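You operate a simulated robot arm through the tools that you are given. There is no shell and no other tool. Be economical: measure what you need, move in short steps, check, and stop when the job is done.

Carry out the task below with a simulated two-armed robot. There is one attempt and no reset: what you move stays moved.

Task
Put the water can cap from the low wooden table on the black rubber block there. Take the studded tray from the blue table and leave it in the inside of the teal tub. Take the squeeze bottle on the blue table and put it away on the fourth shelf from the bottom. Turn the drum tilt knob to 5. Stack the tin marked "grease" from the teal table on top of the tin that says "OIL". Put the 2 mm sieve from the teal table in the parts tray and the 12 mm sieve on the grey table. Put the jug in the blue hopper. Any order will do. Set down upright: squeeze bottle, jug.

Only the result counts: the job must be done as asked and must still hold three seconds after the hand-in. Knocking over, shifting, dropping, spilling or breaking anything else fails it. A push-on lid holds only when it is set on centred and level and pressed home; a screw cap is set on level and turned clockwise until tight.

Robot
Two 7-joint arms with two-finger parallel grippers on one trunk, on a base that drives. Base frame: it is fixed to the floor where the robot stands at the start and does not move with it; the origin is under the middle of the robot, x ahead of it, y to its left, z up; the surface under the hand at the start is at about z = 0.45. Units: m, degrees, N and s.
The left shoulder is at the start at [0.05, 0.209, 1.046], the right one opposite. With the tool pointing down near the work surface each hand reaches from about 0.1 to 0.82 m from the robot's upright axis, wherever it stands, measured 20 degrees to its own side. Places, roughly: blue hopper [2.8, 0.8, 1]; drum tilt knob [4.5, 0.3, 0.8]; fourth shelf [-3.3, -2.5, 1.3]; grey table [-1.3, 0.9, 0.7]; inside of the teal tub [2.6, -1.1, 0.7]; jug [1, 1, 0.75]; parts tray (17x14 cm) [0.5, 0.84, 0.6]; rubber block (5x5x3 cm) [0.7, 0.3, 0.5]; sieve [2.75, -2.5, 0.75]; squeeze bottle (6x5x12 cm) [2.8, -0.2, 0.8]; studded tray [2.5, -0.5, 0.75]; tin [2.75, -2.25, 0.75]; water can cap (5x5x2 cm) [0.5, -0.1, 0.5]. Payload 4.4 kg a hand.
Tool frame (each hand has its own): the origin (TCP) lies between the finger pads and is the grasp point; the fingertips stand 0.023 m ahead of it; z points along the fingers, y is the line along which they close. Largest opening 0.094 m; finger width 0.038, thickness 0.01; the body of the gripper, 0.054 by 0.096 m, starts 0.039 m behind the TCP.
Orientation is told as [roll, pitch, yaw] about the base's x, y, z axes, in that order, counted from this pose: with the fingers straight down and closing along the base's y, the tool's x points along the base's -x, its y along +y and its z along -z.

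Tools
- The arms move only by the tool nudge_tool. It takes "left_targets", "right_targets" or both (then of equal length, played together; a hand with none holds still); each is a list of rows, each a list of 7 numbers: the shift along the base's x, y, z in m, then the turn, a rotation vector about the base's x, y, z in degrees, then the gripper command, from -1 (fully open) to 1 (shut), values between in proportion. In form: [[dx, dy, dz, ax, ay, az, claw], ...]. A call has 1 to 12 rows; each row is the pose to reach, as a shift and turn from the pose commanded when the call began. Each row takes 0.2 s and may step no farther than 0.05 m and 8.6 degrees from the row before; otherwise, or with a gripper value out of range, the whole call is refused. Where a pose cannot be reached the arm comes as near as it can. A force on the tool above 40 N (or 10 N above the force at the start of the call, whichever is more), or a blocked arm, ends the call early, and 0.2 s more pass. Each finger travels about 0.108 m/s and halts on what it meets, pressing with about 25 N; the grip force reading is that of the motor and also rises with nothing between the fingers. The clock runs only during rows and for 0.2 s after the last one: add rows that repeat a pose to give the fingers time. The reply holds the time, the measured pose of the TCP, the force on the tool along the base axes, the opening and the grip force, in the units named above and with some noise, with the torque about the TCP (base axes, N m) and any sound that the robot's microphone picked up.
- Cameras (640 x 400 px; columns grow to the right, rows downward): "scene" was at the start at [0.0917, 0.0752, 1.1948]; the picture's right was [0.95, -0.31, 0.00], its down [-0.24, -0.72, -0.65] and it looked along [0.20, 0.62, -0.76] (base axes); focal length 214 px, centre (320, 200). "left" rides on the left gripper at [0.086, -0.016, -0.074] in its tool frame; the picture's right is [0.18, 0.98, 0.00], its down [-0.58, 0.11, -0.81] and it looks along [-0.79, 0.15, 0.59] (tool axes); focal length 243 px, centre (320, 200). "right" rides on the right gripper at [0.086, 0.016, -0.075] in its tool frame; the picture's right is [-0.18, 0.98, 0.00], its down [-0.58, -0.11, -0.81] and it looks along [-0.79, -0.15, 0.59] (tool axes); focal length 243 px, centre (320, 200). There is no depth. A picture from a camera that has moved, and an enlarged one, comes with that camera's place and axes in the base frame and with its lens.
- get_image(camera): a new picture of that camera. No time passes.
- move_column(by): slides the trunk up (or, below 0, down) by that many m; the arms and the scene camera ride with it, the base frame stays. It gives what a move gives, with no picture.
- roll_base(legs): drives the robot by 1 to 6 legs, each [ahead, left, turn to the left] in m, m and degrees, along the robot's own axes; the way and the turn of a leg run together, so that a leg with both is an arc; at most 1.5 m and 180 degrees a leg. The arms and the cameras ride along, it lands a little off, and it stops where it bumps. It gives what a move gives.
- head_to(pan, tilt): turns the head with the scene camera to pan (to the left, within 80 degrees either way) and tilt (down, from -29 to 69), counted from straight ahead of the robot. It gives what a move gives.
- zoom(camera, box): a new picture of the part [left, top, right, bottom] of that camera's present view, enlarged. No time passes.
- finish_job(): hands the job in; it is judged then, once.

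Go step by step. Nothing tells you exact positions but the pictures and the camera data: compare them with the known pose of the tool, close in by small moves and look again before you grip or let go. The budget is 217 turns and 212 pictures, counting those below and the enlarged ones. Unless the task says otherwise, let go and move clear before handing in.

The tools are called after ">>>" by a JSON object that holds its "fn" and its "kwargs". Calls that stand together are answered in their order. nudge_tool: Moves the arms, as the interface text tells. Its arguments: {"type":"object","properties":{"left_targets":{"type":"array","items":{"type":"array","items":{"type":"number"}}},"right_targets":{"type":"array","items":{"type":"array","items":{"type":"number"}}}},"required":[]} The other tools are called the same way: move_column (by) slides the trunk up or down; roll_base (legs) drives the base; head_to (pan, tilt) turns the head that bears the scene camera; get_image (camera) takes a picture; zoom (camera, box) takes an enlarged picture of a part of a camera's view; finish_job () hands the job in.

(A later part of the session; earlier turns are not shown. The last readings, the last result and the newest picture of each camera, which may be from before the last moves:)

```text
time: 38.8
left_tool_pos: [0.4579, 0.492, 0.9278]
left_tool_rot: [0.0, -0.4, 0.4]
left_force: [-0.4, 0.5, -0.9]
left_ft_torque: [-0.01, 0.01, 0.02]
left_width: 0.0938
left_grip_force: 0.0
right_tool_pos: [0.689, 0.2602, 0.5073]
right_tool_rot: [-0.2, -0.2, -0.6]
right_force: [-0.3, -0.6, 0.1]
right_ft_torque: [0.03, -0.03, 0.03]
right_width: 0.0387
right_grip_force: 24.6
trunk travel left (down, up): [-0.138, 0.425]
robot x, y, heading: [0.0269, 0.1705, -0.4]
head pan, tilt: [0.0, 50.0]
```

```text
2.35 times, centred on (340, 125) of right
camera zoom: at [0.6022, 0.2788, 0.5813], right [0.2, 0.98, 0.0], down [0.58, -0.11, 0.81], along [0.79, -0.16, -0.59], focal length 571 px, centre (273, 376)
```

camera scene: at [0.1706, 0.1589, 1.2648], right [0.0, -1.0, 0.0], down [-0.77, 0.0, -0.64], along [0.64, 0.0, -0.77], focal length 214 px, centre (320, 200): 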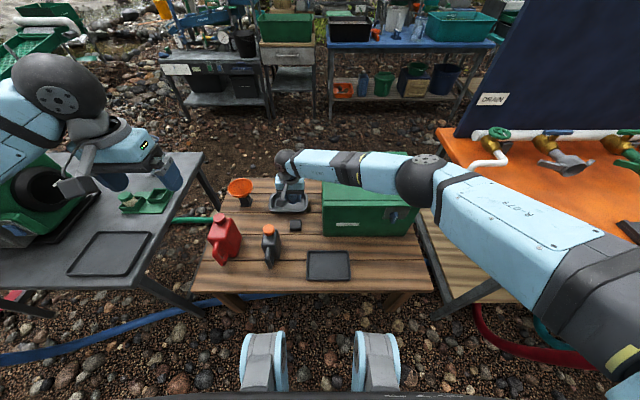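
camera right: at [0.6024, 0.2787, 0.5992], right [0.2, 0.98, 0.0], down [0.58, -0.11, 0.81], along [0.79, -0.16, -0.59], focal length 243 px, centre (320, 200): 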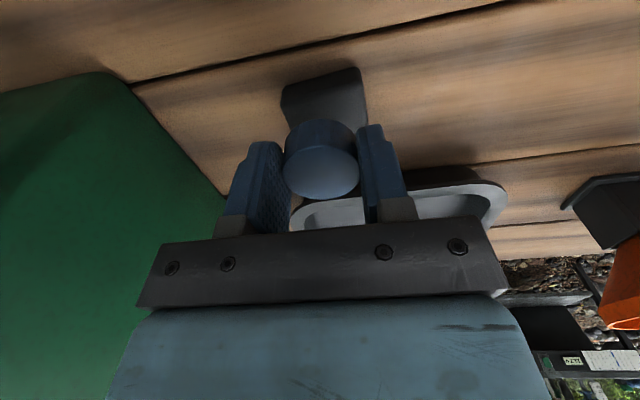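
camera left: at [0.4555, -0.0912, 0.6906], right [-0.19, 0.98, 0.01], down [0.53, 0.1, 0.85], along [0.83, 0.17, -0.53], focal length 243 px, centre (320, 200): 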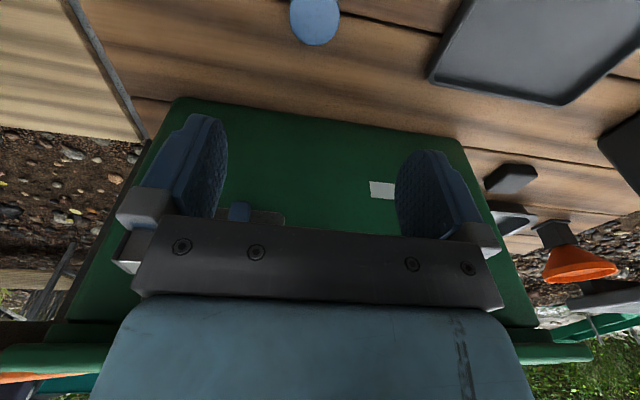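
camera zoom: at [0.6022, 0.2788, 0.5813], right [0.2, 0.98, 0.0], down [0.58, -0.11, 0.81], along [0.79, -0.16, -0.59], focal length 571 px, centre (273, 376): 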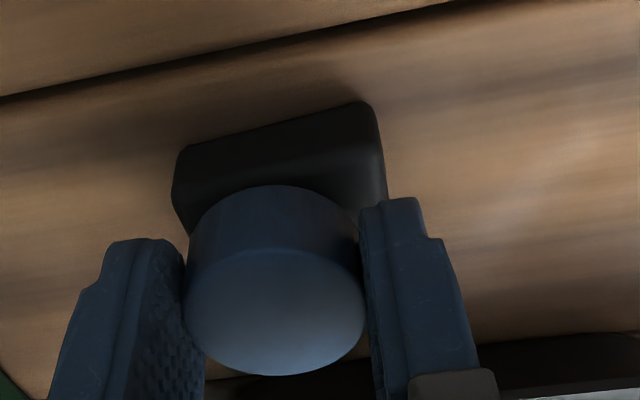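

>>> {"fn": "move_column", "kwargs": {"by": -0.004}}

>>> {"fn": "move_column", "kwargs": {"by": -0.003}}

>>> {"fn": "zoom", "kwargs": {"camera": "right", "box": [250, 40, 430, 210]}}

```text
time: 39.4
left_tool_pos: [0.4584, 0.4921, 0.9234]
left_tool_rot: [-0.1, -0.5, 0.3]
left_force: [-0.1, -0.6, 0.8]
left_ft_torque: [0.0, 0.0, 0.0]
left_width: 0.094
left_grip_force: 0.1
right_tool_pos: [0.6898, 0.2609, 0.5043]
right_tool_rot: [-0.3, -0.1, -0.5]
right_force: [-0.7, 0.9, -0.5]
right_ft_torque: [-0.03, 0.0, -0.04]
right_width: 0.0383
right_grip_force: 25.9
trunk travel left (down, up): [-0.134, 0.429]
robot x, y, heading: [0.0262, 0.1663, -0.0]
head pan, tilt: [0.0, 50.0]
```

```text
time: 39.9
left_tool_pos: [0.4588, 0.492, 0.9203]
left_tool_rot: [0.0, -0.3, 0.3]
left_force: [-0.1, -0.3, 0.1]
left_ft_torque: [-0.02, -0.04, 0.0]
left_width: 0.0938
left_grip_force: 0.0
right_tool_pos: [0.6877, 0.2604, 0.5001]
right_tool_rot: [-0.2, -0.1, -0.5]
right_force: [-0.5, 0.6, 0.0]
right_ft_torque: [0.03, 0.0, 0.05]
right_width: 0.0384
right_grip_force: 24.6
trunk travel left (down, up): [-0.131, 0.432]
robot x, y, heading: [0.0246, 0.1649, -0.3]
head pan, tilt: [0.0, 50.0]
```

```text
2.35 times, centred on (340, 125) of right
camera zoom: at [0.6022, 0.2788, 0.5742], right [0.2, 0.98, 0.0], down [0.58, -0.11, 0.81], along [0.79, -0.16, -0.59], focal length 571 px, centre (273, 376)
```

zoom: 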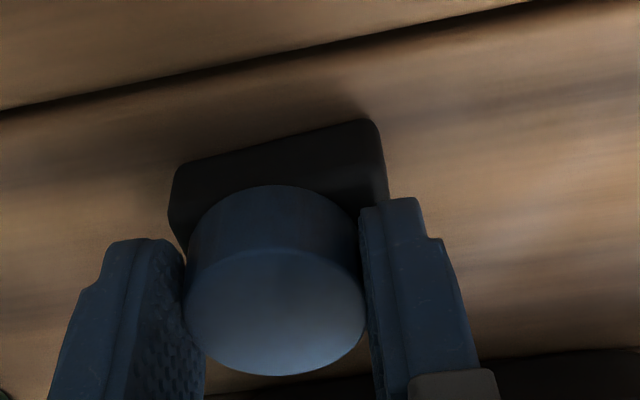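

>>> {"fn": "move_column", "kwargs": {"by": -0.003}}

>>> {"fn": "move_column", "kwargs": {"by": -0.003}}

>>> {"fn": "zoom", "kwargs": {"camera": "right", "box": [250, 40, 430, 210]}}

```text
time: 40.4
left_tool_pos: [0.4582, 0.4918, 0.9182]
left_tool_rot: [0.1, -0.5, 0.2]
left_force: [0.0, 0.6, 0.0]
left_ft_torque: [-0.01, 0.01, 0.0]
left_width: 0.0942
left_grip_force: 0.1
right_tool_pos: [0.6889, 0.2612, 0.498]
right_tool_rot: [-0.3, -0.1, -0.6]
right_force: [-1.4, -2.3, 9.5]
right_ft_torque: [-0.02, 0.09, -0.04]
right_width: 0.0382
right_grip_force: 24.9
trunk travel left (down, up): [-0.128, 0.435]
robot x, y, heading: [0.0267, 0.1645, -0.3]
head pan, tilt: [0.0, 50.0]
```

```text
time: 40.9
left_tool_pos: [0.4568, 0.492, 0.9165]
left_tool_rot: [0.0, -0.5, 0.3]
left_force: [-0.9, 1.2, -0.1]
left_ft_torque: [0.01, -0.01, -0.02]
left_width: 0.0938
left_grip_force: 0.1
right_tool_pos: [0.6878, 0.2609, 0.497]
right_tool_rot: [-0.1, -0.3, -0.6]
right_force: [-1.9, -4.9, 23.6]
right_ft_torque: [-0.11, 0.0, -0.05]
right_width: 0.0386
right_grip_force: 24.9
trunk travel left (down, up): [-0.125, 0.438]
robot x, y, heading: [0.0273, 0.1661, -0.6]
head pan, tilt: [0.0, 50.0]
```

```text
2.35 times, centred on (340, 125) of right
camera zoom: at [0.6021, 0.2789, 0.5709], right [0.2, 0.98, 0.0], down [0.58, -0.11, 0.81], along [0.79, -0.16, -0.59], focal length 571 px, centre (273, 376)
```

zoom: 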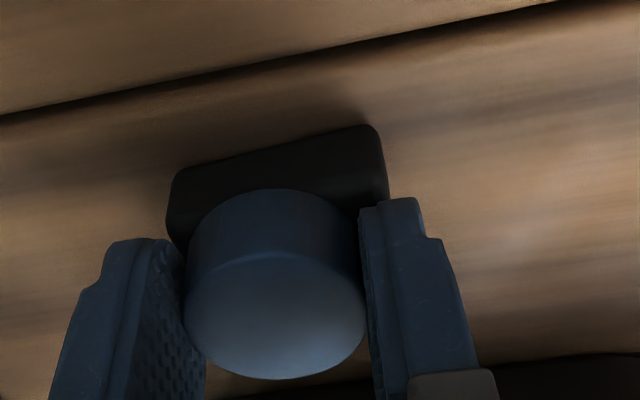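

Contact made. I'll relieve the pressure, open, and rise.

>>> {"fn": "move_column", "kwargs": {"by": 0.003}}

>>> {"fn": "nudge_tool", "kwargs": {"right_targets": [[0, 0, 0, 0, 0, 0, 0.2], [0, 0, 0, 0, 0, 0, -0.5], [0, 0, 0, 0, 0, 0, -0.5]]}}

>>> {"fn": "move_column", "kwargs": {"by": 0.1}}

>>> {"fn": "get_image", "kwargs": {"camera": "right"}}

```text
time: 41.4
left_tool_pos: [0.4572, 0.4924, 0.9184]
left_tool_rot: [0.0, -0.5, 0.3]
left_force: [0.4, -0.3, -0.3]
left_ft_torque: [-0.01, -0.02, 0.01]
left_width: 0.0939
left_grip_force: 0.0
right_tool_pos: [0.6884, 0.2607, 0.4971]
right_tool_rot: [-0.2, -0.1, -0.6]
right_force: [2.5, -0.2, 6.4]
right_ft_torque: [0.04, -0.15, -0.04]
right_width: 0.0383
right_grip_force: 25.2
trunk travel left (down, up): [-0.128, 0.435]
robot x, y, heading: [0.0258, 0.1677, -0.3]
head pan, tilt: [0.0, 50.0]
```

```text
time: 42.2
left_tool_pos: [0.4587, 0.4922, 0.9186]
left_tool_rot: [0.1, -0.4, 0.3]
left_force: [-0.1, 0.5, -0.4]
left_ft_torque: [0.03, -0.01, 0.02]
left_width: 0.094
left_grip_force: 0.0
right_tool_pos: [0.688, 0.2604, 0.4963]
right_tool_rot: [-0.2, 0.0, -0.6]
right_force: [0.1, 0.0, 0.0]
right_ft_torque: [0.01, 0.0, 0.01]
right_width: 0.0704
right_grip_force: 0.0
trunk travel left (down, up): [-0.128, 0.435]
robot x, y, heading: [0.024, 0.1653, -0.1]
head pan, tilt: [0.0, 50.0]
```

```text
time: 43.6
left_tool_pos: [0.4589, 0.4918, 1.017]
left_tool_rot: [0.0, -0.4, 0.3]
left_force: [0.1, -0.5, -0.2]
left_ft_torque: [0.01, 0.01, 0.0]
left_width: 0.0943
left_grip_force: 0.1
right_tool_pos: [0.6884, 0.261, 0.5972]
right_tool_rot: [-0.2, 0.0, -0.6]
right_force: [0.3, 0.2, -0.1]
right_ft_torque: [-0.01, -0.01, -0.02]
right_width: 0.0704
right_grip_force: 0.0
trunk travel left (down, up): [-0.228, 0.335]
robot x, y, heading: [0.0306, 0.1678, -0.4]
head pan, tilt: [0.0, 50.0]
```

```text
178 pictures are left
camera right: at [0.6024, 0.2788, 0.6709], right [0.2, 0.98, 0.0], down [0.58, -0.11, 0.81], along [0.79, -0.16, -0.59], focal length 243 px, centre (320, 200)
```

right: 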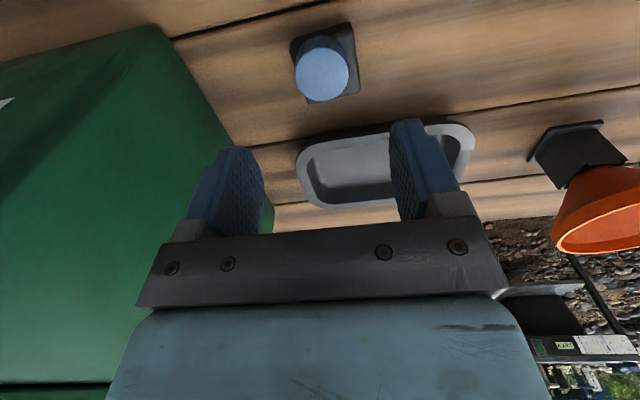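

The cap sits on the block. I'll fold the right arm back and look around for a driving route.

>>> {"fn": "nudge_tool", "kwargs": {"right_targets": [[0, 0, 0.05, 0, 0, 0, -0.5], [0, 0, 0.1, 0, 0, 0, -0.5], [0, 0, 0.15, 0, 0, 0, -0.5], [-0.02, -0.03, 0.18, 0, 0, 0, -0.5], [-0.04, -0.065, 0.21, 0, 0, 0, -0.5], [-0.07, -0.1, 0.23, 0, 0, 0, -0.5], [-0.1, -0.135, 0.25, 0, 0, 0, -0.5], [-0.13, -0.17, 0.27, 0, 0, 0, -0.5], [-0.16, -0.205, 0.29, 0, 0, 0, -0.5], [-0.19, -0.24, 0.31, 0, 0, 0, -0.5], [-0.22, -0.275, 0.33, 0, 0, 0, -0.5], [-0.25, -0.31, 0.35, 0, 0, 0, -0.5]]}}

>>> {"fn": "head_to", "kwargs": {"pan": -70, "tilt": 20}}

>>> {"fn": "get_image", "kwargs": {"camera": "scene"}}

>>> {"fn": "head_to", "kwargs": {"pan": 70, "tilt": 20}}

>>> {"fn": "get_image", "kwargs": {"camera": "scene"}}

>>> {"fn": "head_to", "kwargs": {"pan": 10, "tilt": 20}}

>>> {"fn": "get_image", "kwargs": {"camera": "scene"}}

```text
refused: row 5 steps farther than a row can; nothing moved
```

```text
time: 45.0
left_tool_pos: [0.4592, 0.4917, 1.0172]
left_tool_rot: [0.1, -0.4, 0.4]
left_force: [0.1, 0.6, -0.6]
left_ft_torque: [-0.06, -0.02, 0.01]
left_width: 0.0936
left_grip_force: 0.1
right_tool_pos: [0.69, 0.2601, 0.5975]
right_tool_rot: [-0.2, -0.1, -0.5]
right_force: [-0.3, 0.2, 0.5]
right_ft_torque: [0.06, 0.01, 0.01]
right_width: 0.0702
right_grip_force: 0.1
trunk travel left (down, up): [-0.228, 0.335]
robot x, y, heading: [0.024, 0.1651, -0.2]
head pan, tilt: [-70.0, 20.0]
```

```text
177 pictures are left
camera scene: at [0.1253, 0.0795, 1.3423], right [-0.94, -0.34, 0.0], down [-0.12, 0.32, -0.94], along [0.32, -0.88, -0.34], focal length 214 px, centre (320, 200)
```

scene: 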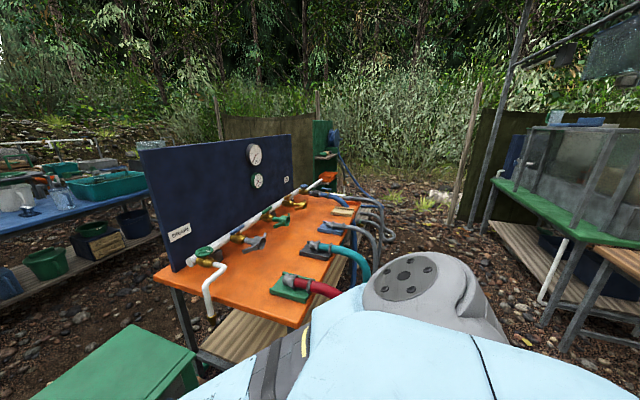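

```text
time: 47.2
left_tool_pos: [0.4601, 0.4921, 1.0182]
left_tool_rot: [0.0, -0.4, 0.2]
left_force: [0.3, -0.2, -0.1]
left_ft_torque: [0.01, 0.02, -0.02]
left_width: 0.0943
left_grip_force: 0.1
right_tool_pos: [0.6891, 0.2607, 0.5967]
right_tool_rot: [-0.2, -0.1, -0.6]
right_force: [-0.2, 0.1, 0.1]
right_ft_torque: [0.0, -0.03, 0.0]
right_width: 0.0704
right_grip_force: 0.1
trunk travel left (down, up): [-0.228, 0.335]
robot x, y, heading: [0.0223, 0.1681, -0.1]
head pan, tilt: [70.0, 20.0]
```

```text
176 pictures are left
camera scene: at [0.1261, 0.2545, 1.3423], right [0.94, -0.35, 0.0], down [-0.12, -0.32, -0.94], along [0.33, 0.88, -0.34], focal length 214 px, centre (320, 200)
```

scene: 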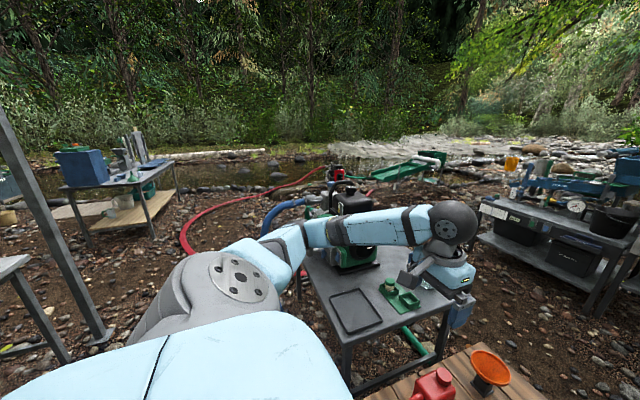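

```text
time: 48.5
left_tool_pos: [0.4579, 0.4927, 1.0185]
left_tool_rot: [0.1, -0.4, 0.3]
left_force: [1.4, -0.7, -0.2]
left_ft_torque: [-0.04, -0.01, 0.02]
left_width: 0.0941
left_grip_force: 0.1
right_tool_pos: [0.6888, 0.2608, 0.5976]
right_tool_rot: [-0.2, -0.1, -0.5]
right_force: [0.0, 0.1, 0.6]
right_ft_torque: [-0.05, 0.01, 0.03]
right_width: 0.0703
right_grip_force: 0.0
trunk travel left (down, up): [-0.228, 0.335]
robot x, y, heading: [0.0234, 0.1675, -0.6]
head pan, tilt: [10.0, 20.0]
```

```text
175 pictures are left
camera scene: at [0.1856, 0.183, 1.3423], right [0.17, -0.99, 0.0], down [-0.34, -0.06, -0.94], along [0.93, 0.16, -0.34], focal length 214 px, centre (320, 200)
```

scene: 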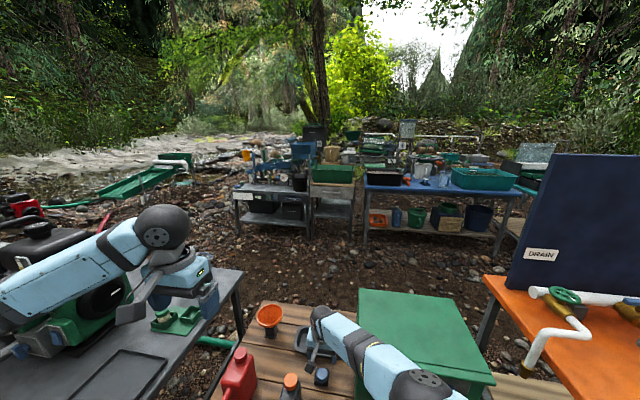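

I'll fold the right arm properly, then back out to see the ground routes.

>>> {"fn": "nudge_tool", "kwargs": {"right_targets": [[0, 0, 0.05, 0, 0, 0, -0.5], [0, 0, 0.1, 0, 0, 0, -0.5], [0, 0, 0.15, 0, 0, 0, -0.5], [-0.02, -0.03, 0.18, 0, 0, 0, -0.5], [-0.04, -0.06, 0.21, 0, 0, 0, -0.5], [-0.065, -0.09, 0.23, 0, 0, 0, -0.5], [-0.09, -0.12, 0.25, 0, 0, 0, -0.5], [-0.115, -0.15, 0.27, 0, 0, 0, -0.5], [-0.14, -0.18, 0.29, 0, 0, 0, -0.5], [-0.165, -0.215, 0.31, 0, 0, 0, -0.5], [-0.19, -0.25, 0.33, 0, 0, 0, -0.5], [-0.215, -0.285, 0.35, 0, 0, 0, -0.5]]}}

>>> {"fn": "roll_base", "kwargs": {"legs": [[-0.7, 0, 0]]}}

>>> {"fn": "move_column", "kwargs": {"by": 0.2}}

>>> {"fn": "head_to", "kwargs": {"pan": 55, "tilt": 30}}

>>> {"fn": "get_image", "kwargs": {"camera": "scene"}}

>>> {"fn": "head_to", "kwargs": {"pan": -55, "tilt": 30}}

>>> {"fn": "get_image", "kwargs": {"camera": "scene"}}

```text
time: 51.1
left_tool_pos: [0.4571, 0.4912, 1.0194]
left_tool_rot: [0.1, -0.5, 0.3]
left_force: [-0.5, 0.0, -0.1]
left_ft_torque: [0.02, -0.01, 0.0]
left_width: 0.094
left_grip_force: 0.1
right_tool_pos: [0.4708, -0.0218, 0.9465]
right_tool_rot: [-0.1, 0.0, -0.6]
right_force: [0.2, -0.1, 1.0]
right_ft_torque: [0.0, 0.0, -0.04]
right_width: 0.0705
right_grip_force: 0.0
trunk travel left (down, up): [-0.228, 0.335]
robot x, y, heading: [0.0254, 0.1694, -0.5]
head pan, tilt: [10.0, 20.0]
```

```text
time: 54.7
left_tool_pos: [-0.1997, 0.4956, 1.0172]
left_tool_rot: [-0.1, -0.4, 1.5]
left_force: [-0.5, -0.1, 0.4]
left_ft_torque: [-0.02, -0.02, 0.0]
left_width: 0.0941
left_grip_force: 0.1
right_tool_pos: [-0.176, -0.0183, 0.9454]
right_tool_rot: [-0.1, 0.0, 0.5]
right_force: [0.9, 0.3, 0.6]
right_ft_torque: [0.0, 0.0, -0.02]
right_width: 0.0704
right_grip_force: 0.1
trunk travel left (down, up): [-0.228, 0.335]
robot x, y, heading: [-0.628, 0.158, 1.0]
head pan, tilt: [10.0, 20.0]
stopped in leg 1: the robot was blocked; the commanded pose is now the measured one
```

```text
time: 56.9
left_tool_pos: [-0.2001, 0.4963, 1.2179]
left_tool_rot: [0.0, -0.4, 1.5]
left_force: [-0.1, -0.2, 0.3]
left_ft_torque: [0.0, 0.0, -0.01]
left_width: 0.0938
left_grip_force: 0.1
right_tool_pos: [-0.1763, -0.0179, 1.145]
right_tool_rot: [-0.2, -0.1, 0.6]
right_force: [0.1, 0.3, -0.1]
right_ft_torque: [0.01, 0.01, -0.01]
right_width: 0.0706
right_grip_force: 0.0
trunk travel left (down, up): [-0.428, 0.135]
robot x, y, heading: [-0.6296, 0.1634, 1.0]
head pan, tilt: [10.0, 20.0]
```

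```text
time: 58.0
left_tool_pos: [-0.2012, 0.4964, 1.2173]
left_tool_rot: [0.0, -0.6, 1.5]
left_force: [0.2, -0.8, -0.7]
left_ft_torque: [-0.01, 0.02, -0.02]
left_width: 0.0942
left_grip_force: 0.0
right_tool_pos: [-0.1778, -0.0178, 1.1462]
right_tool_rot: [-0.1, -0.1, 0.7]
right_force: [0.5, 0.0, 0.0]
right_ft_torque: [-0.03, -0.03, -0.03]
right_width: 0.0706
right_grip_force: 0.2
trunk travel left (down, up): [-0.428, 0.135]
robot x, y, heading: [-0.6252, 0.162, 0.9]
head pan, tilt: [55.0, 30.0]
```

```text
174 pictures are left
camera scene: at [-0.5083, 0.2384, 1.5263], right [0.83, -0.56, 0.0], down [-0.28, -0.41, -0.87], along [0.49, 0.72, -0.5], focal length 214 px, centre (320, 200)
```

scene: 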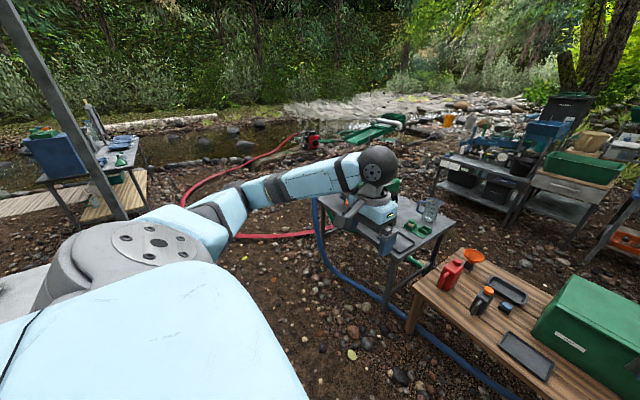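

```text
time: 59.9
left_tool_pos: [-0.2003, 0.4958, 1.2188]
left_tool_rot: [0.0, -0.6, 1.4]
left_force: [0.3, 0.2, 0.1]
left_ft_torque: [0.01, 0.02, -0.03]
left_width: 0.094
left_grip_force: 0.0
right_tool_pos: [-0.1778, -0.0174, 1.1465]
right_tool_rot: [-0.2, 0.0, 0.5]
right_force: [-0.5, 0.4, -0.5]
right_ft_torque: [-0.01, -0.01, 0.01]
right_width: 0.0703
right_grip_force: 0.0
trunk travel left (down, up): [-0.428, 0.135]
robot x, y, heading: [-0.6254, 0.1574, 1.1]
head pan, tilt: [-55.0, 30.0]
```

```text
173 pictures are left
camera scene: at [-0.5061, 0.0903, 1.5262], right [-0.81, -0.59, 0.0], down [-0.29, 0.41, -0.87], along [0.51, -0.7, -0.5], focal length 214 px, centre (320, 200)
```

scene: 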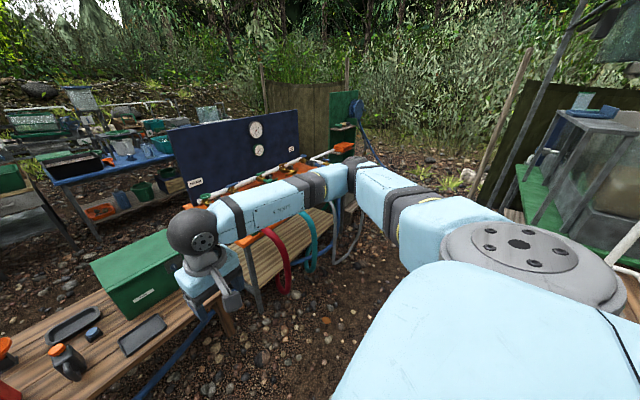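

Something blocked me from behind. I'll move forward a bit and turn left to view the rear and left.

>>> {"fn": "roll_base", "kwargs": {"legs": [[0.12, 0, 0], [0, 0, 90]]}}

>>> {"fn": "head_to", "kwargs": {"pan": 70, "tilt": 35}}

>>> {"fn": "get_image", "kwargs": {"camera": "scene"}}

>>> {"fn": "head_to", "kwargs": {"pan": 0, "tilt": 30}}

>>> {"fn": "get_image", "kwargs": {"camera": "scene"}}

```text
time: 64.9
left_tool_pos: [-0.8382, 0.5916, 1.218]
left_tool_rot: [0.1, -0.4, 90.9]
left_force: [0.4, -0.2, 0.3]
left_ft_torque: [0.0, -0.02, -0.01]
left_width: 0.094
left_grip_force: 0.0
right_tool_pos: [-0.3254, 0.6105, 1.1466]
right_tool_rot: [-0.2, -0.1, 90.0]
right_force: [-0.3, 0.3, 0.2]
right_ft_torque: [0.01, -0.02, -0.04]
right_width: 0.0704
right_grip_force: 0.1
trunk travel left (down, up): [-0.428, 0.135]
robot x, y, heading: [-0.5066, 0.1598, 90.3]
head pan, tilt: [-55.0, 30.0]
```

```text
time: 67.0
left_tool_pos: [-0.8386, 0.5925, 1.2184]
left_tool_rot: [0.0, -0.5, 91.0]
left_force: [0.2, 0.5, -0.8]
left_ft_torque: [0.0, 0.03, -0.02]
left_width: 0.0941
left_grip_force: 0.1
right_tool_pos: [-0.325, 0.6115, 1.1454]
right_tool_rot: [-0.2, -0.2, 90.0]
right_force: [-0.7, 0.9, -0.2]
right_ft_torque: [-0.03, 0.01, 0.02]
right_width: 0.0704
right_grip_force: 0.1
trunk travel left (down, up): [-0.428, 0.135]
robot x, y, heading: [-0.5077, 0.1622, 90.2]
head pan, tilt: [70.0, 35.0]
```

```text
172 pictures are left
camera scene: at [-0.5909, 0.2616, 1.5185], right [0.34, 0.94, 0.0], down [0.54, -0.19, -0.82], along [-0.77, 0.28, -0.57], focal length 214 px, centre (320, 200)
```

scene: 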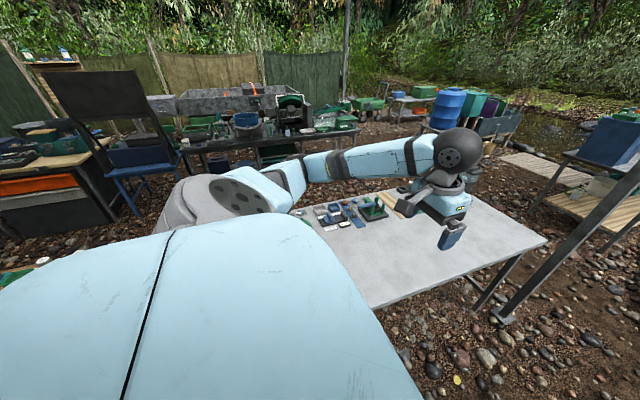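

```text
time: 68.4
left_tool_pos: [-0.8378, 0.592, 1.2184]
left_tool_rot: [0.0, -0.6, 90.8]
left_force: [0.8, 0.5, -0.3]
left_ft_torque: [0.01, 0.02, -0.02]
left_width: 0.094
left_grip_force: 0.0
right_tool_pos: [-0.3233, 0.6107, 1.1465]
right_tool_rot: [-0.2, 0.0, 90.1]
right_force: [-0.2, 0.1, 0.4]
right_ft_torque: [-0.02, 0.0, 0.04]
right_width: 0.0705
right_grip_force: 0.0
trunk travel left (down, up): [-0.428, 0.135]
robot x, y, heading: [-0.5074, 0.1624, 90.2]
head pan, tilt: [0.0, 30.0]
```

```text
171 pictures are left
camera scene: at [-0.5086, 0.3222, 1.5262], right [1.0, 0.01, 0.0], down [0.0, -0.5, -0.87], along [-0.01, 0.87, -0.5], focal length 214 px, centre (320, 200)
```

scene: 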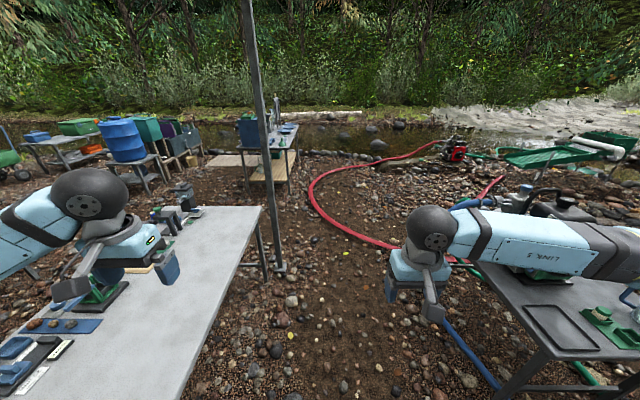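

The corridor is bounded by the grey table behind and hoses to the left. I'll turn to face the right side to check that route.

>>> {"fn": "roll_base", "kwargs": {"legs": [[0, 0, -160]]}}

>>> {"fn": "head_to", "kwargs": {"pan": 0, "tilt": 25}}

>>> {"fn": "get_image", "kwargs": {"camera": "scene"}}

```text
time: 75.4
left_tool_pos: [-0.0575, -0.1397, 1.2173]
left_tool_rot: [0.0, -0.5, -70.6]
left_force: [0.2, 0.0, 0.5]
left_ft_torque: [0.0, 0.01, 0.05]
left_width: 0.0939
left_grip_force: 0.1
right_tool_pos: [-0.5401, -0.3198, 1.146]
right_tool_rot: [-0.2, -0.1, -71.5]
right_force: [0.1, -0.4, 0.6]
right_ft_torque: [-0.02, 0.02, 0.01]
right_width: 0.0705
right_grip_force: 0.1
trunk travel left (down, up): [-0.428, 0.135]
robot x, y, heading: [-0.5066, 0.1652, -71.4]
head pan, tilt: [0.0, 30.0]
```

```text
time: 76.0
left_tool_pos: [-0.058, -0.1395, 1.2173]
left_tool_rot: [0.0, -0.5, -70.6]
left_force: [0.2, -1.0, 0.6]
left_ft_torque: [0.0, 0.0, 0.01]
left_width: 0.094
left_grip_force: 0.0
right_tool_pos: [-0.5407, -0.3203, 1.1468]
right_tool_rot: [-0.2, 0.0, -71.5]
right_force: [0.2, 0.6, 0.0]
right_ft_torque: [0.0, 0.0, -0.01]
right_width: 0.0707
right_grip_force: 0.0
trunk travel left (down, up): [-0.428, 0.135]
robot x, y, heading: [-0.5081, 0.1653, -71.3]
head pan, tilt: [0.0, 25.0]
```

```text
170 pictures are left
camera scene: at [-0.4564, 0.0133, 1.5342], right [-0.95, -0.32, 0.0], down [-0.14, 0.4, -0.91], along [0.29, -0.86, -0.42], focal length 214 px, centre (320, 200)
```

scene: 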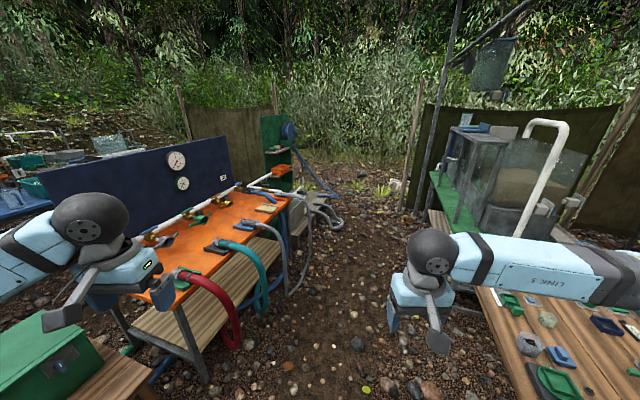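

The right side corridor looks open. I'll drive along it and check what lies beyond the orange table.

>>> {"fn": "roll_base", "kwargs": {"legs": [[0, 0, -18.5], [1.2, 0.08, 0]]}}

>>> {"fn": "head_to", "kwargs": {"pan": 20, "tilt": 25}}

>>> {"fn": "get_image", "kwargs": {"camera": "scene"}}

```text
time: 83.2
left_tool_pos: [-0.1287, -1.48, 1.2183]
left_tool_rot: [0.0, -0.5, -91.1]
left_force: [-0.1, -0.2, -0.6]
left_ft_torque: [0.02, 0.0, -0.01]
left_width: 0.0941
left_grip_force: 0.1
right_tool_pos: [-0.643, -1.4805, 1.1457]
right_tool_rot: [-0.2, -0.2, -92.1]
right_force: [0.8, -0.1, -0.1]
right_ft_torque: [-0.01, -0.01, 0.05]
right_width: 0.0705
right_grip_force: 0.0
trunk travel left (down, up): [-0.428, 0.135]
robot x, y, heading: [-0.4433, -1.0425, -91.8]
head pan, tilt: [0.0, 25.0]
```

```text
time: 84.0
left_tool_pos: [-0.1289, -1.4803, 1.2178]
left_tool_rot: [0.0, -0.5, -91.1]
left_force: [-0.1, 0.3, 0.1]
left_ft_torque: [0.02, -0.03, 0.01]
left_width: 0.094
left_grip_force: 0.1
right_tool_pos: [-0.6427, -1.4813, 1.1459]
right_tool_rot: [-0.2, -0.2, -92.1]
right_force: [0.6, -0.2, 0.1]
right_ft_torque: [0.03, -0.01, 0.01]
right_width: 0.0705
right_grip_force: 0.1
trunk travel left (down, up): [-0.428, 0.135]
robot x, y, heading: [-0.4457, -1.0405, -91.8]
head pan, tilt: [20.0, 25.0]
```

```text
169 pictures are left
camera scene: at [-0.4163, -1.1931, 1.5342], right [-0.95, -0.31, 0.0], down [-0.13, 0.4, -0.91], along [0.28, -0.86, -0.42], focal length 214 px, centre (320, 200)
```

scene: 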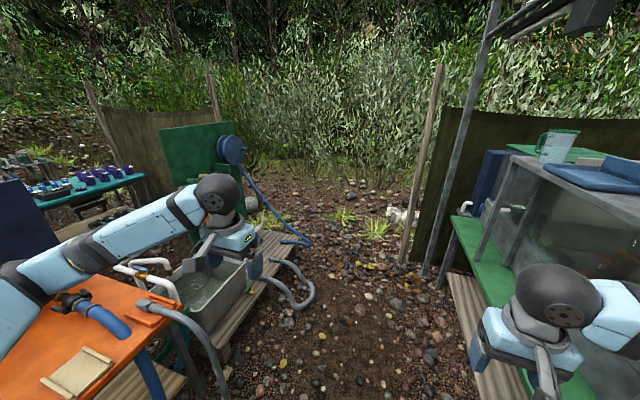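

The teal table is visible beyond the sink. I'll go further to see if there's a gap past the sink rack.

>>> {"fn": "roll_base", "kwargs": {"legs": [[1.0, -0.03, 0]]}}

>>> {"fn": "head_to", "kwargs": {"pan": 50, "tilt": 25}}

>>> {"fn": "get_image", "kwargs": {"camera": "scene"}}

```text
time: 85.7
left_tool_pos: [-0.1354, -1.601, 1.2217]
left_tool_rot: [-0.4, -1.1, -91.8]
left_force: [-0.5, -0.6, -0.6]
left_ft_torque: [0.05, 0.01, 0.0]
left_width: 0.0939
left_grip_force: 0.0
right_tool_pos: [-0.6495, -1.5912, 1.1448]
right_tool_rot: [-0.7, 0.4, -92.3]
right_force: [-0.2, 0.4, 0.9]
right_ft_torque: [0.02, 0.01, -0.01]
right_width: 0.0708
right_grip_force: 0.1
trunk travel left (down, up): [-0.428, 0.135]
robot x, y, heading: [-0.4491, -1.1666, -92.6]
head pan, tilt: [20.0, 25.0]
stopped in leg 1: the robot was blocked; the commanded pose is now the measured one
```

```text
time: 86.7
left_tool_pos: [-0.1362, -1.6002, 1.2219]
left_tool_rot: [-0.2, -1.2, -91.6]
left_force: [-0.1, 0.5, -0.4]
left_ft_torque: [0.01, -0.02, 0.02]
left_width: 0.094
left_grip_force: 0.1
right_tool_pos: [-0.6505, -1.5901, 1.1445]
right_tool_rot: [-0.6, 0.3, -92.2]
right_force: [-0.9, -0.1, 0.5]
right_ft_torque: [0.01, -0.05, 0.01]
right_width: 0.0705
right_grip_force: 0.0
trunk travel left (down, up): [-0.428, 0.135]
robot x, y, heading: [-0.4525, -1.1678, -92.4]
head pan, tilt: [50.0, 25.0]
```

```text
168 pictures are left
camera scene: at [-0.3795, -1.2805, 1.5355], right [-0.67, -0.74, 0.01], down [-0.32, 0.27, -0.91], along [0.67, -0.62, -0.42], focal length 214 px, centre (320, 200)
```

scene: 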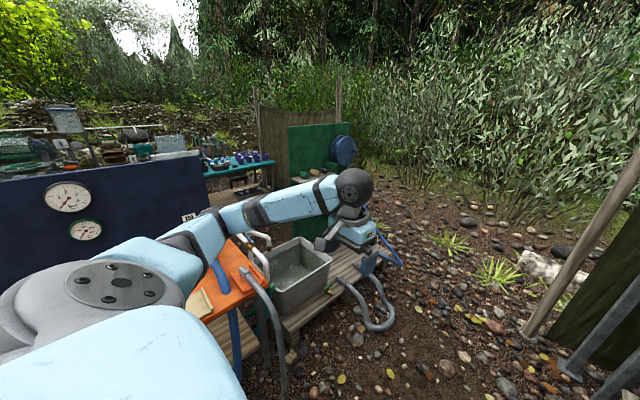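

I was blocked, probably by the tank on the right. Let me back off slightly and look right.

>>> {"fn": "roll_base", "kwargs": {"legs": [[-0.12, 0, 0]]}}

>>> {"fn": "head_to", "kwargs": {"pan": -45, "tilt": 35}}

>>> {"fn": "get_image", "kwargs": {"camera": "scene"}}

>>> {"fn": "head_to", "kwargs": {"pan": 15, "tilt": 60}}

>>> {"fn": "get_image", "kwargs": {"camera": "scene"}}

```text
time: 87.9
left_tool_pos: [-0.1361, -1.4922, 1.2174]
left_tool_rot: [0.0, -0.4, -91.8]
left_force: [-0.4, -0.6, 0.3]
left_ft_torque: [0.02, 0.02, -0.02]
left_width: 0.094
left_grip_force: 0.0
right_tool_pos: [-0.6494, -1.4794, 1.1393]
right_tool_rot: [-0.4, 1.0, -92.3]
right_force: [-0.9, 1.1, 0.5]
right_ft_torque: [-0.01, -0.02, 0.0]
right_width: 0.0706
right_grip_force: 0.1
trunk travel left (down, up): [-0.428, 0.135]
robot x, y, heading: [-0.4477, -1.0468, -92.6]
head pan, tilt: [50.0, 25.0]
```

```text
time: 89.6
left_tool_pos: [-0.1357, -1.4921, 1.218]
left_tool_rot: [0.0, -0.5, -91.8]
left_force: [-0.3, 0.3, -0.5]
left_ft_torque: [-0.01, 0.01, -0.01]
left_width: 0.0938
left_grip_force: 0.0
right_tool_pos: [-0.6504, -1.4789, 1.1377]
right_tool_rot: [-0.4, 0.9, -92.4]
right_force: [-0.6, 0.5, -0.2]
right_ft_torque: [-0.01, -0.03, 0.0]
right_width: 0.0707
right_grip_force: 0.1
trunk travel left (down, up): [-0.428, 0.135]
robot x, y, heading: [-0.4457, -1.0472, -92.4]
head pan, tilt: [-45.0, 35.0]
```

```text
167 pictures are left
camera scene: at [-0.5128, -1.1725, 1.5185], right [-0.68, 0.74, 0.0], down [0.42, 0.39, -0.82], along [-0.6, -0.55, -0.57], focal length 214 px, centre (320, 200)
```

scene: 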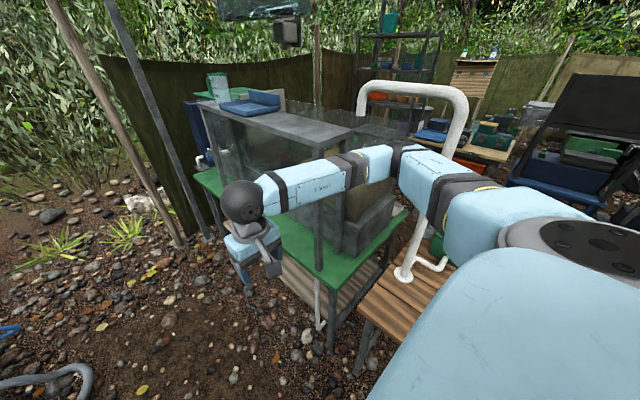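

```text
time: 90.9
left_tool_pos: [-0.137, -1.491, 1.2172]
left_tool_rot: [-0.1, -0.6, -91.8]
left_force: [0.5, 0.1, -0.1]
left_ft_torque: [-0.01, 0.02, 0.0]
left_width: 0.0943
left_grip_force: 0.1
right_tool_pos: [-0.6505, -1.4789, 1.139]
right_tool_rot: [-0.3, 0.9, -92.4]
right_force: [0.7, 0.1, -0.5]
right_ft_torque: [-0.01, 0.01, 0.01]
right_width: 0.0708
right_grip_force: 0.1
trunk travel left (down, up): [-0.428, 0.135]
robot x, y, heading: [-0.447, -1.0498, -92.4]
head pan, tilt: [15.0, 60.0]
```

```text
166 pictures are left
camera scene: at [-0.4336, -1.178, 1.4842], right [-0.98, -0.22, 0.0], down [-0.19, 0.85, -0.5], along [0.11, -0.49, -0.87], focal length 214 px, centre (320, 200)
```

scene: 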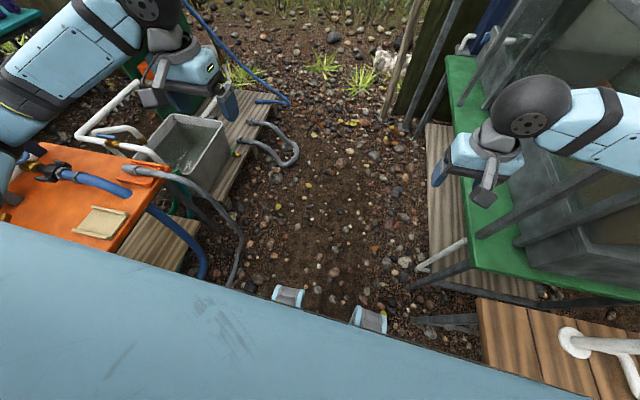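

The right forearm touched the tank frame. I'll shift left to centre the corridor, then proceed.

>>> {"fn": "roll_base", "kwargs": {"legs": [[0, 0.27, 2], [1.0, 0, 0]]}}

>>> {"fn": "head_to", "kwargs": {"pan": 55, "tilt": 25}}

>>> {"fn": "get_image", "kwargs": {"camera": "scene"}}

```text
time: 98.7
left_tool_pos: [0.1428, -2.4691, 1.2182]
left_tool_rot: [0.0, -0.5, -90.2]
left_force: [0.8, -0.1, 0.9]
left_ft_torque: [-0.01, 0.0, -0.02]
left_width: 0.0939
left_grip_force: 0.0
right_tool_pos: [-0.3723, -2.4713, 1.1389]
right_tool_rot: [-0.4, 0.9, -90.8]
right_force: [0.4, -0.2, 0.2]
right_ft_torque: [0.01, -0.03, -0.01]
right_width: 0.0706
right_grip_force: 0.0
trunk travel left (down, up): [-0.428, 0.135]
robot x, y, heading: [-0.1794, -2.0333, -91.1]
head pan, tilt: [15.0, 60.0]
```

```text
time: 99.7
left_tool_pos: [0.1433, -2.4685, 1.217]
left_tool_rot: [0.1, -0.4, -90.2]
left_force: [0.2, 0.3, 0.3]
left_ft_torque: [-0.05, 0.03, 0.0]
left_width: 0.0941
left_grip_force: 0.0
right_tool_pos: [-0.3716, -2.4704, 1.1376]
right_tool_rot: [-0.4, 0.9, -90.8]
right_force: [-0.2, 0.4, 0.0]
right_ft_torque: [0.01, 0.03, -0.02]
right_width: 0.0704
right_grip_force: 0.0
trunk travel left (down, up): [-0.428, 0.135]
robot x, y, heading: [-0.1822, -2.0335, -90.9]
head pan, tilt: [55.0, 25.0]
```

```text
165 pictures are left
camera scene: at [-0.1048, -2.1534, 1.5341], right [-0.59, -0.81, 0.0], down [-0.34, 0.25, -0.91], along [0.73, -0.53, -0.42], focal length 214 px, centre (320, 200)
```

scene: 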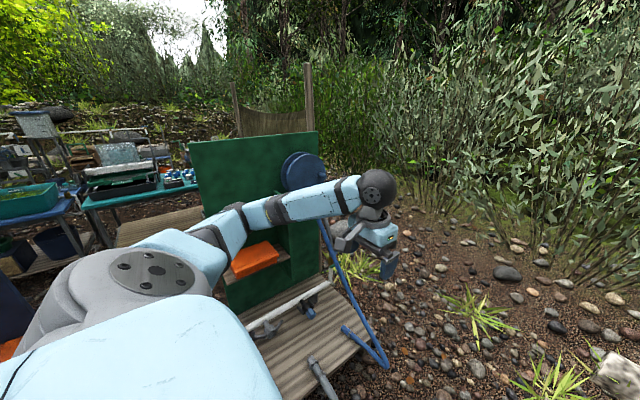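

>>> {"fn": "roll_base", "kwargs": {"legs": [[1.0, 0, 0]]}}

>>> {"fn": "head_to", "kwargs": {"pan": 75, "tilt": 25}}

>>> {"fn": "get_image", "kwargs": {"camera": "scene"}}

```text
time: 103.2
left_tool_pos: [0.1376, -3.1266, 1.2233]
left_tool_rot: [-0.4, -1.2, -90.7]
left_force: [0.1, -0.6, 0.4]
left_ft_torque: [-0.01, 0.03, 0.0]
left_width: 0.0942
left_grip_force: 0.0
right_tool_pos: [-0.3787, -3.1126, 1.1339]
right_tool_rot: [-1.2, 1.7, -90.6]
right_force: [0.3, 0.1, 0.4]
right_ft_torque: [0.03, -0.02, 0.03]
right_width: 0.0703
right_grip_force: 0.1
trunk travel left (down, up): [-0.428, 0.135]
robot x, y, heading: [-0.1861, -2.6979, -91.4]
head pan, tilt: [55.0, 25.0]
stopped in leg 1: the robot was blocked; the commanded pose is now the measured one
```

```text
time: 104.1
left_tool_pos: [0.1376, -3.1238, 1.2225]
left_tool_rot: [-0.2, -1.3, -90.5]
left_force: [-0.6, 1.2, 0.6]
left_ft_torque: [0.01, 0.01, -0.01]
left_width: 0.0941
left_grip_force: 0.1
right_tool_pos: [-0.3793, -3.1139, 1.1355]
right_tool_rot: [-1.1, 1.6, -90.6]
right_force: [0.4, -0.4, -0.3]
right_ft_torque: [0.01, 0.01, 0.02]
right_width: 0.0705
right_grip_force: 0.0
trunk travel left (down, up): [-0.428, 0.135]
robot x, y, heading: [-0.1879, -2.6978, -91.3]
head pan, tilt: [75.0, 25.0]
```

```text
164 pictures are left
camera scene: at [-0.0934, -2.7721, 1.5352], right [-0.28, -0.96, 0.02], down [-0.41, 0.1, -0.91], along [0.87, -0.26, -0.42], focal length 214 px, centre (320, 200)
```

scene: 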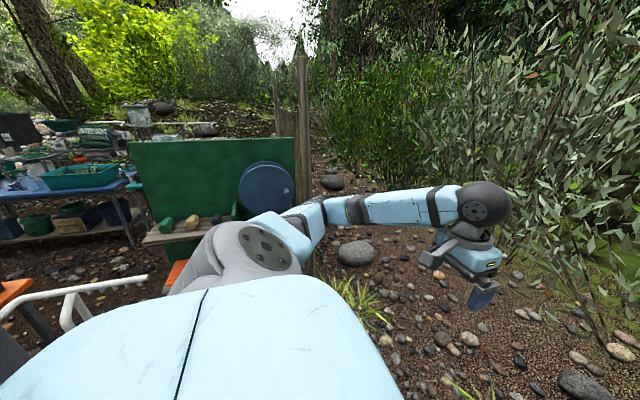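

>>> {"fn": "head_to", "kwargs": {"pan": -40, "tilt": 30}}

>>> {"fn": "get_image", "kwargs": {"camera": "scene"}}

>>> {"fn": "head_to", "kwargs": {"pan": 10, "tilt": 65}}

>>> {"fn": "get_image", "kwargs": {"camera": "scene"}}

```text
time: 106.0
left_tool_pos: [0.1365, -3.1231, 1.2228]
left_tool_rot: [-0.3, -1.3, -90.6]
left_force: [0.1, 0.2, 1.0]
left_ft_torque: [-0.02, -0.03, 0.03]
left_width: 0.0938
left_grip_force: 0.0
right_tool_pos: [-0.3781, -3.1123, 1.1343]
right_tool_rot: [-1.1, 1.5, -90.7]
right_force: [0.7, -0.1, 0.0]
right_ft_torque: [0.02, 0.0, -0.01]
right_width: 0.0704
right_grip_force: 0.1
trunk travel left (down, up): [-0.428, 0.135]
robot x, y, heading: [-0.1843, -2.6975, -91.3]
head pan, tilt: [-40.0, 30.0]
```

```text
163 pictures are left
camera scene: at [-0.2418, -2.8142, 1.5285], right [-0.75, 0.66, -0.01], down [0.33, 0.36, -0.87], along [-0.57, -0.66, -0.49], focal length 214 px, centre (320, 200)
```

scene: 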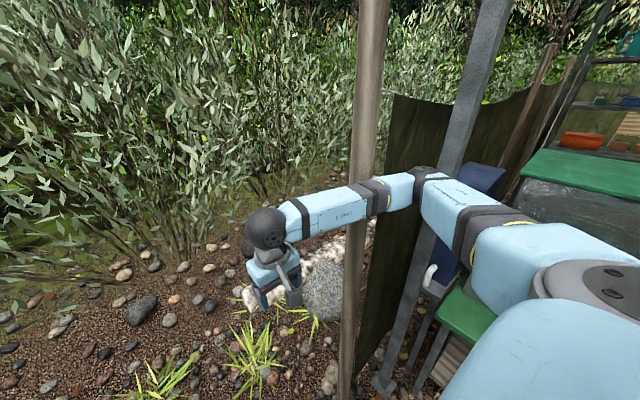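

```text
time: 107.2
left_tool_pos: [0.1361, -3.1227, 1.2237]
left_tool_rot: [-0.2, -1.3, -90.4]
left_force: [0.3, 0.7, 0.5]
left_ft_torque: [-0.01, 0.01, -0.02]
left_width: 0.0938
left_grip_force: 0.0
right_tool_pos: [-0.3795, -3.1123, 1.1347]
right_tool_rot: [-1.1, 1.6, -90.6]
right_force: [0.0, 0.2, -0.1]
right_ft_torque: [0.0, 0.0, -0.05]
right_width: 0.0705
right_grip_force: 0.1
trunk travel left (down, up): [-0.428, 0.135]
robot x, y, heading: [-0.1885, -2.6987, -91.2]
head pan, tilt: [10.0, 65.0]
```

```text
162 pictures are left
camera scene: at [-0.1733, -2.8069, 1.4805], right [-0.99, -0.15, 0.01], down [-0.14, 0.89, -0.44], along [0.06, -0.43, -0.9], focal length 214 px, centre (320, 200)
```

scene: 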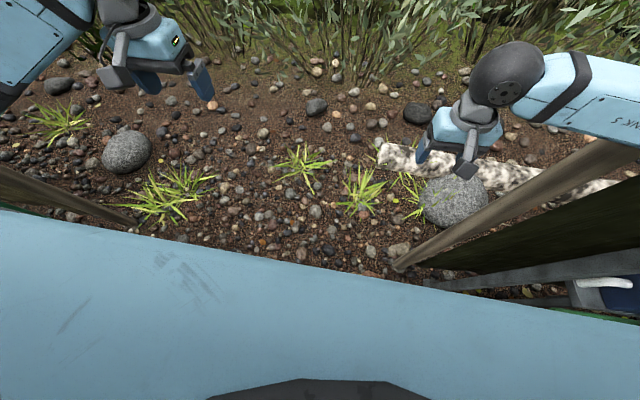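

The right arm touched a post and beyond is rough ground, so this route is bad. I'll return and try the left side past the pump table.

>>> {"fn": "roll_base", "kwargs": {"legs": [[-1.5, 0, 0], [-1.4, -0.12, 0], [0, 0, 90], [0, 0, 90]]}}

>>> {"fn": "head_to", "kwargs": {"pan": -25, "tilt": 30}}

>>> {"fn": "get_image", "kwargs": {"camera": "scene"}}

```text
time: 128.7
left_tool_pos: [-0.4758, 0.6282, 1.2182]
left_tool_rot: [-0.1, -0.5, 86.3]
left_force: [0.2, 0.0, 0.6]
left_ft_torque: [0.03, 0.02, -0.04]
left_width: 0.0939
left_grip_force: 0.1
right_tool_pos: [0.0382, 0.5896, 1.1266]
right_tool_rot: [-0.9, 2.4, 86.3]
right_force: [-0.1, 0.0, -0.5]
right_ft_torque: [0.0, 0.02, -0.03]
right_width: 0.0704
right_grip_force: 0.1
trunk travel left (down, up): [-0.428, 0.135]
robot x, y, heading: [-0.1798, 0.1756, 85.7]
head pan, tilt: [10.0, 65.0]
```

```text
time: 129.7
left_tool_pos: [-0.4764, 0.629, 1.2185]
left_tool_rot: [0.0, -0.5, 86.4]
left_force: [-0.5, -0.6, 0.1]
left_ft_torque: [-0.01, 0.03, -0.01]
left_width: 0.0939
left_grip_force: 0.0
right_tool_pos: [0.0373, 0.5895, 1.1283]
right_tool_rot: [-0.9, 2.3, 86.3]
right_force: [-0.5, -0.2, -0.5]
right_ft_torque: [0.04, 0.0, 0.0]
right_width: 0.0702
right_grip_force: 0.0
trunk travel left (down, up): [-0.428, 0.135]
robot x, y, heading: [-0.1827, 0.1671, 86.0]
head pan, tilt: [-25.0, 30.0]
```

```text
161 pictures are left
camera scene: at [-0.1314, 0.3209, 1.5262], right [0.87, -0.49, 0.0], down [-0.24, -0.44, -0.87], along [0.42, 0.76, -0.5], focal length 214 px, centre (320, 200)
```

scene: 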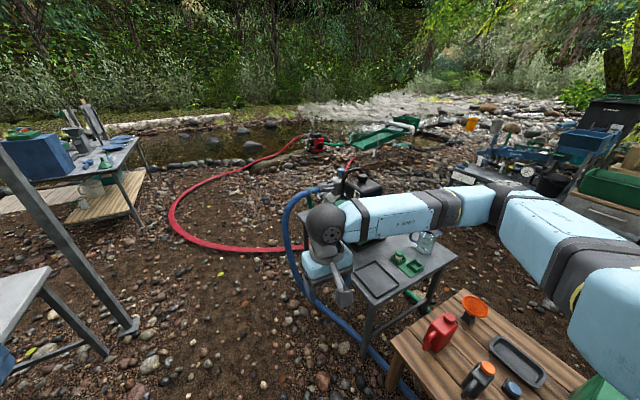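

The jug and hopper need the far side. I'll drive up the left and test crossing the hose on the ground.

>>> {"fn": "roll_base", "kwargs": {"legs": [[0, 0.12, 4], [1.3, 0, 0], [0.6, 0, 0]]}}

>>> {"fn": "head_to", "kwargs": {"pan": -60, "tilt": 35}}

>>> {"fn": "get_image", "kwargs": {"camera": "scene"}}

```text
time: 136.7
left_tool_pos: [-0.6135, 1.7863, 1.218]
left_tool_rot: [0.7, -0.2, 90.6]
left_force: [0.7, 0.1, 0.3]
left_ft_torque: [0.0, -0.02, -0.01]
left_width: 0.0942
left_grip_force: 0.1
right_tool_pos: [-0.0994, 1.7966, 1.1331]
right_tool_rot: [-0.6, 1.7, 91.0]
right_force: [0.2, -0.3, -0.3]
right_ft_torque: [-0.01, 0.01, 0.04]
right_width: 0.0705
right_grip_force: 0.2
trunk travel left (down, up): [-0.428, 0.135]
robot x, y, heading: [-0.2886, 1.3772, 90.7]
head pan, tilt: [-25.0, 30.0]
stopped in leg 2: the robot was blocked; the commanded pose is now the measured one
```

```text
time: 137.7
left_tool_pos: [-0.6136, 1.7868, 1.2194]
left_tool_rot: [0.6, -0.5, 90.3]
left_force: [-0.5, -0.3, -0.2]
left_ft_torque: [-0.01, 0.01, -0.01]
left_width: 0.094
left_grip_force: 0.1
right_tool_pos: [-0.1009, 1.7956, 1.1348]
right_tool_rot: [-0.7, 1.4, 90.7]
right_force: [-0.5, 0.3, -0.7]
right_ft_torque: [0.0, 0.0, -0.01]
right_width: 0.0706
right_grip_force: 0.0
trunk travel left (down, up): [-0.428, 0.135]
robot x, y, heading: [-0.2902, 1.3779, 90.1]
head pan, tilt: [-60.0, 35.0]
```

```text
160 pictures are left
camera scene: at [-0.2083, 1.4694, 1.5199], right [0.5, -0.86, -0.02], down [-0.5, -0.27, -0.82], along [0.71, 0.42, -0.57], focal length 214 px, centre (320, 200)
```

scene: 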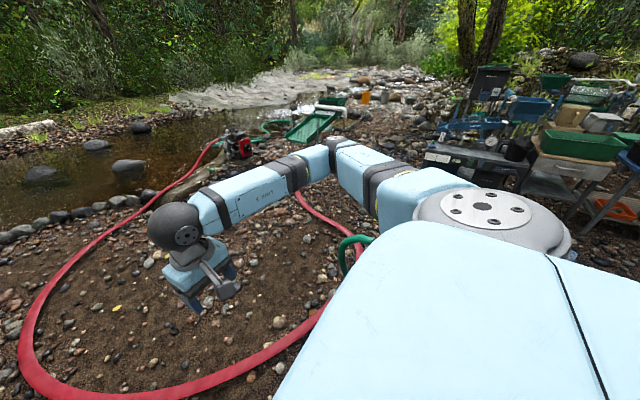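

Likely the left elbow met the leaning post. I'll back up, shift right, and try again.

>>> {"fn": "roll_base", "kwargs": {"legs": [[-0.1, 0, 0], [0, -0.2, 0], [0.6, 0, 0]]}}

>>> {"fn": "head_to", "kwargs": {"pan": -10, "tilt": 60}}

>>> {"fn": "get_image", "kwargs": {"camera": "scene"}}

```text
time: 143.8
left_tool_pos: [-0.4218, 2.2875, 1.2108]
left_tool_rot: [0.1, 0.6, 90.7]
left_force: [0.0, 0.7, -0.9]
left_ft_torque: [0.01, 0.01, 0.0]
left_width: 0.0943
left_grip_force: 0.2
right_tool_pos: [0.0915, 2.2973, 1.1284]
right_tool_rot: [-0.9, 2.4, 91.2]
right_force: [0.2, 0.4, -0.2]
right_ft_torque: [0.0, -0.01, 0.01]
right_width: 0.0707
right_grip_force: 0.0
trunk travel left (down, up): [-0.428, 0.135]
robot x, y, heading: [-0.0937, 1.8618, 90.3]
head pan, tilt: [-60.0, 35.0]
```

```text
time: 144.9
left_tool_pos: [-0.4219, 2.2873, 1.2106]
left_tool_rot: [0.2, 0.5, 90.7]
left_force: [0.5, 0.0, -0.2]
left_ft_torque: [-0.03, 0.03, -0.04]
left_width: 0.0936
left_grip_force: 0.2
right_tool_pos: [0.0913, 2.2972, 1.128]
right_tool_rot: [-0.9, 2.3, 91.2]
right_force: [-0.4, -0.4, 0.4]
right_ft_torque: [0.0, -0.01, -0.01]
right_width: 0.0707
right_grip_force: 0.1
trunk travel left (down, up): [-0.428, 0.135]
robot x, y, heading: [-0.0929, 1.8656, 90.4]
head pan, tilt: [-10.0, 60.0]
```

```text
159 pictures are left
camera scene: at [-0.0813, 1.9999, 1.4842], right [0.99, -0.16, 0.0], down [-0.14, -0.85, -0.5], along [0.08, 0.49, -0.87], focal length 214 px, centre (320, 200)
```

scene: 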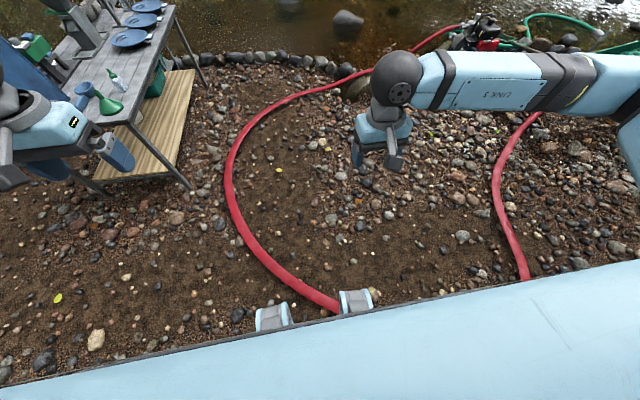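

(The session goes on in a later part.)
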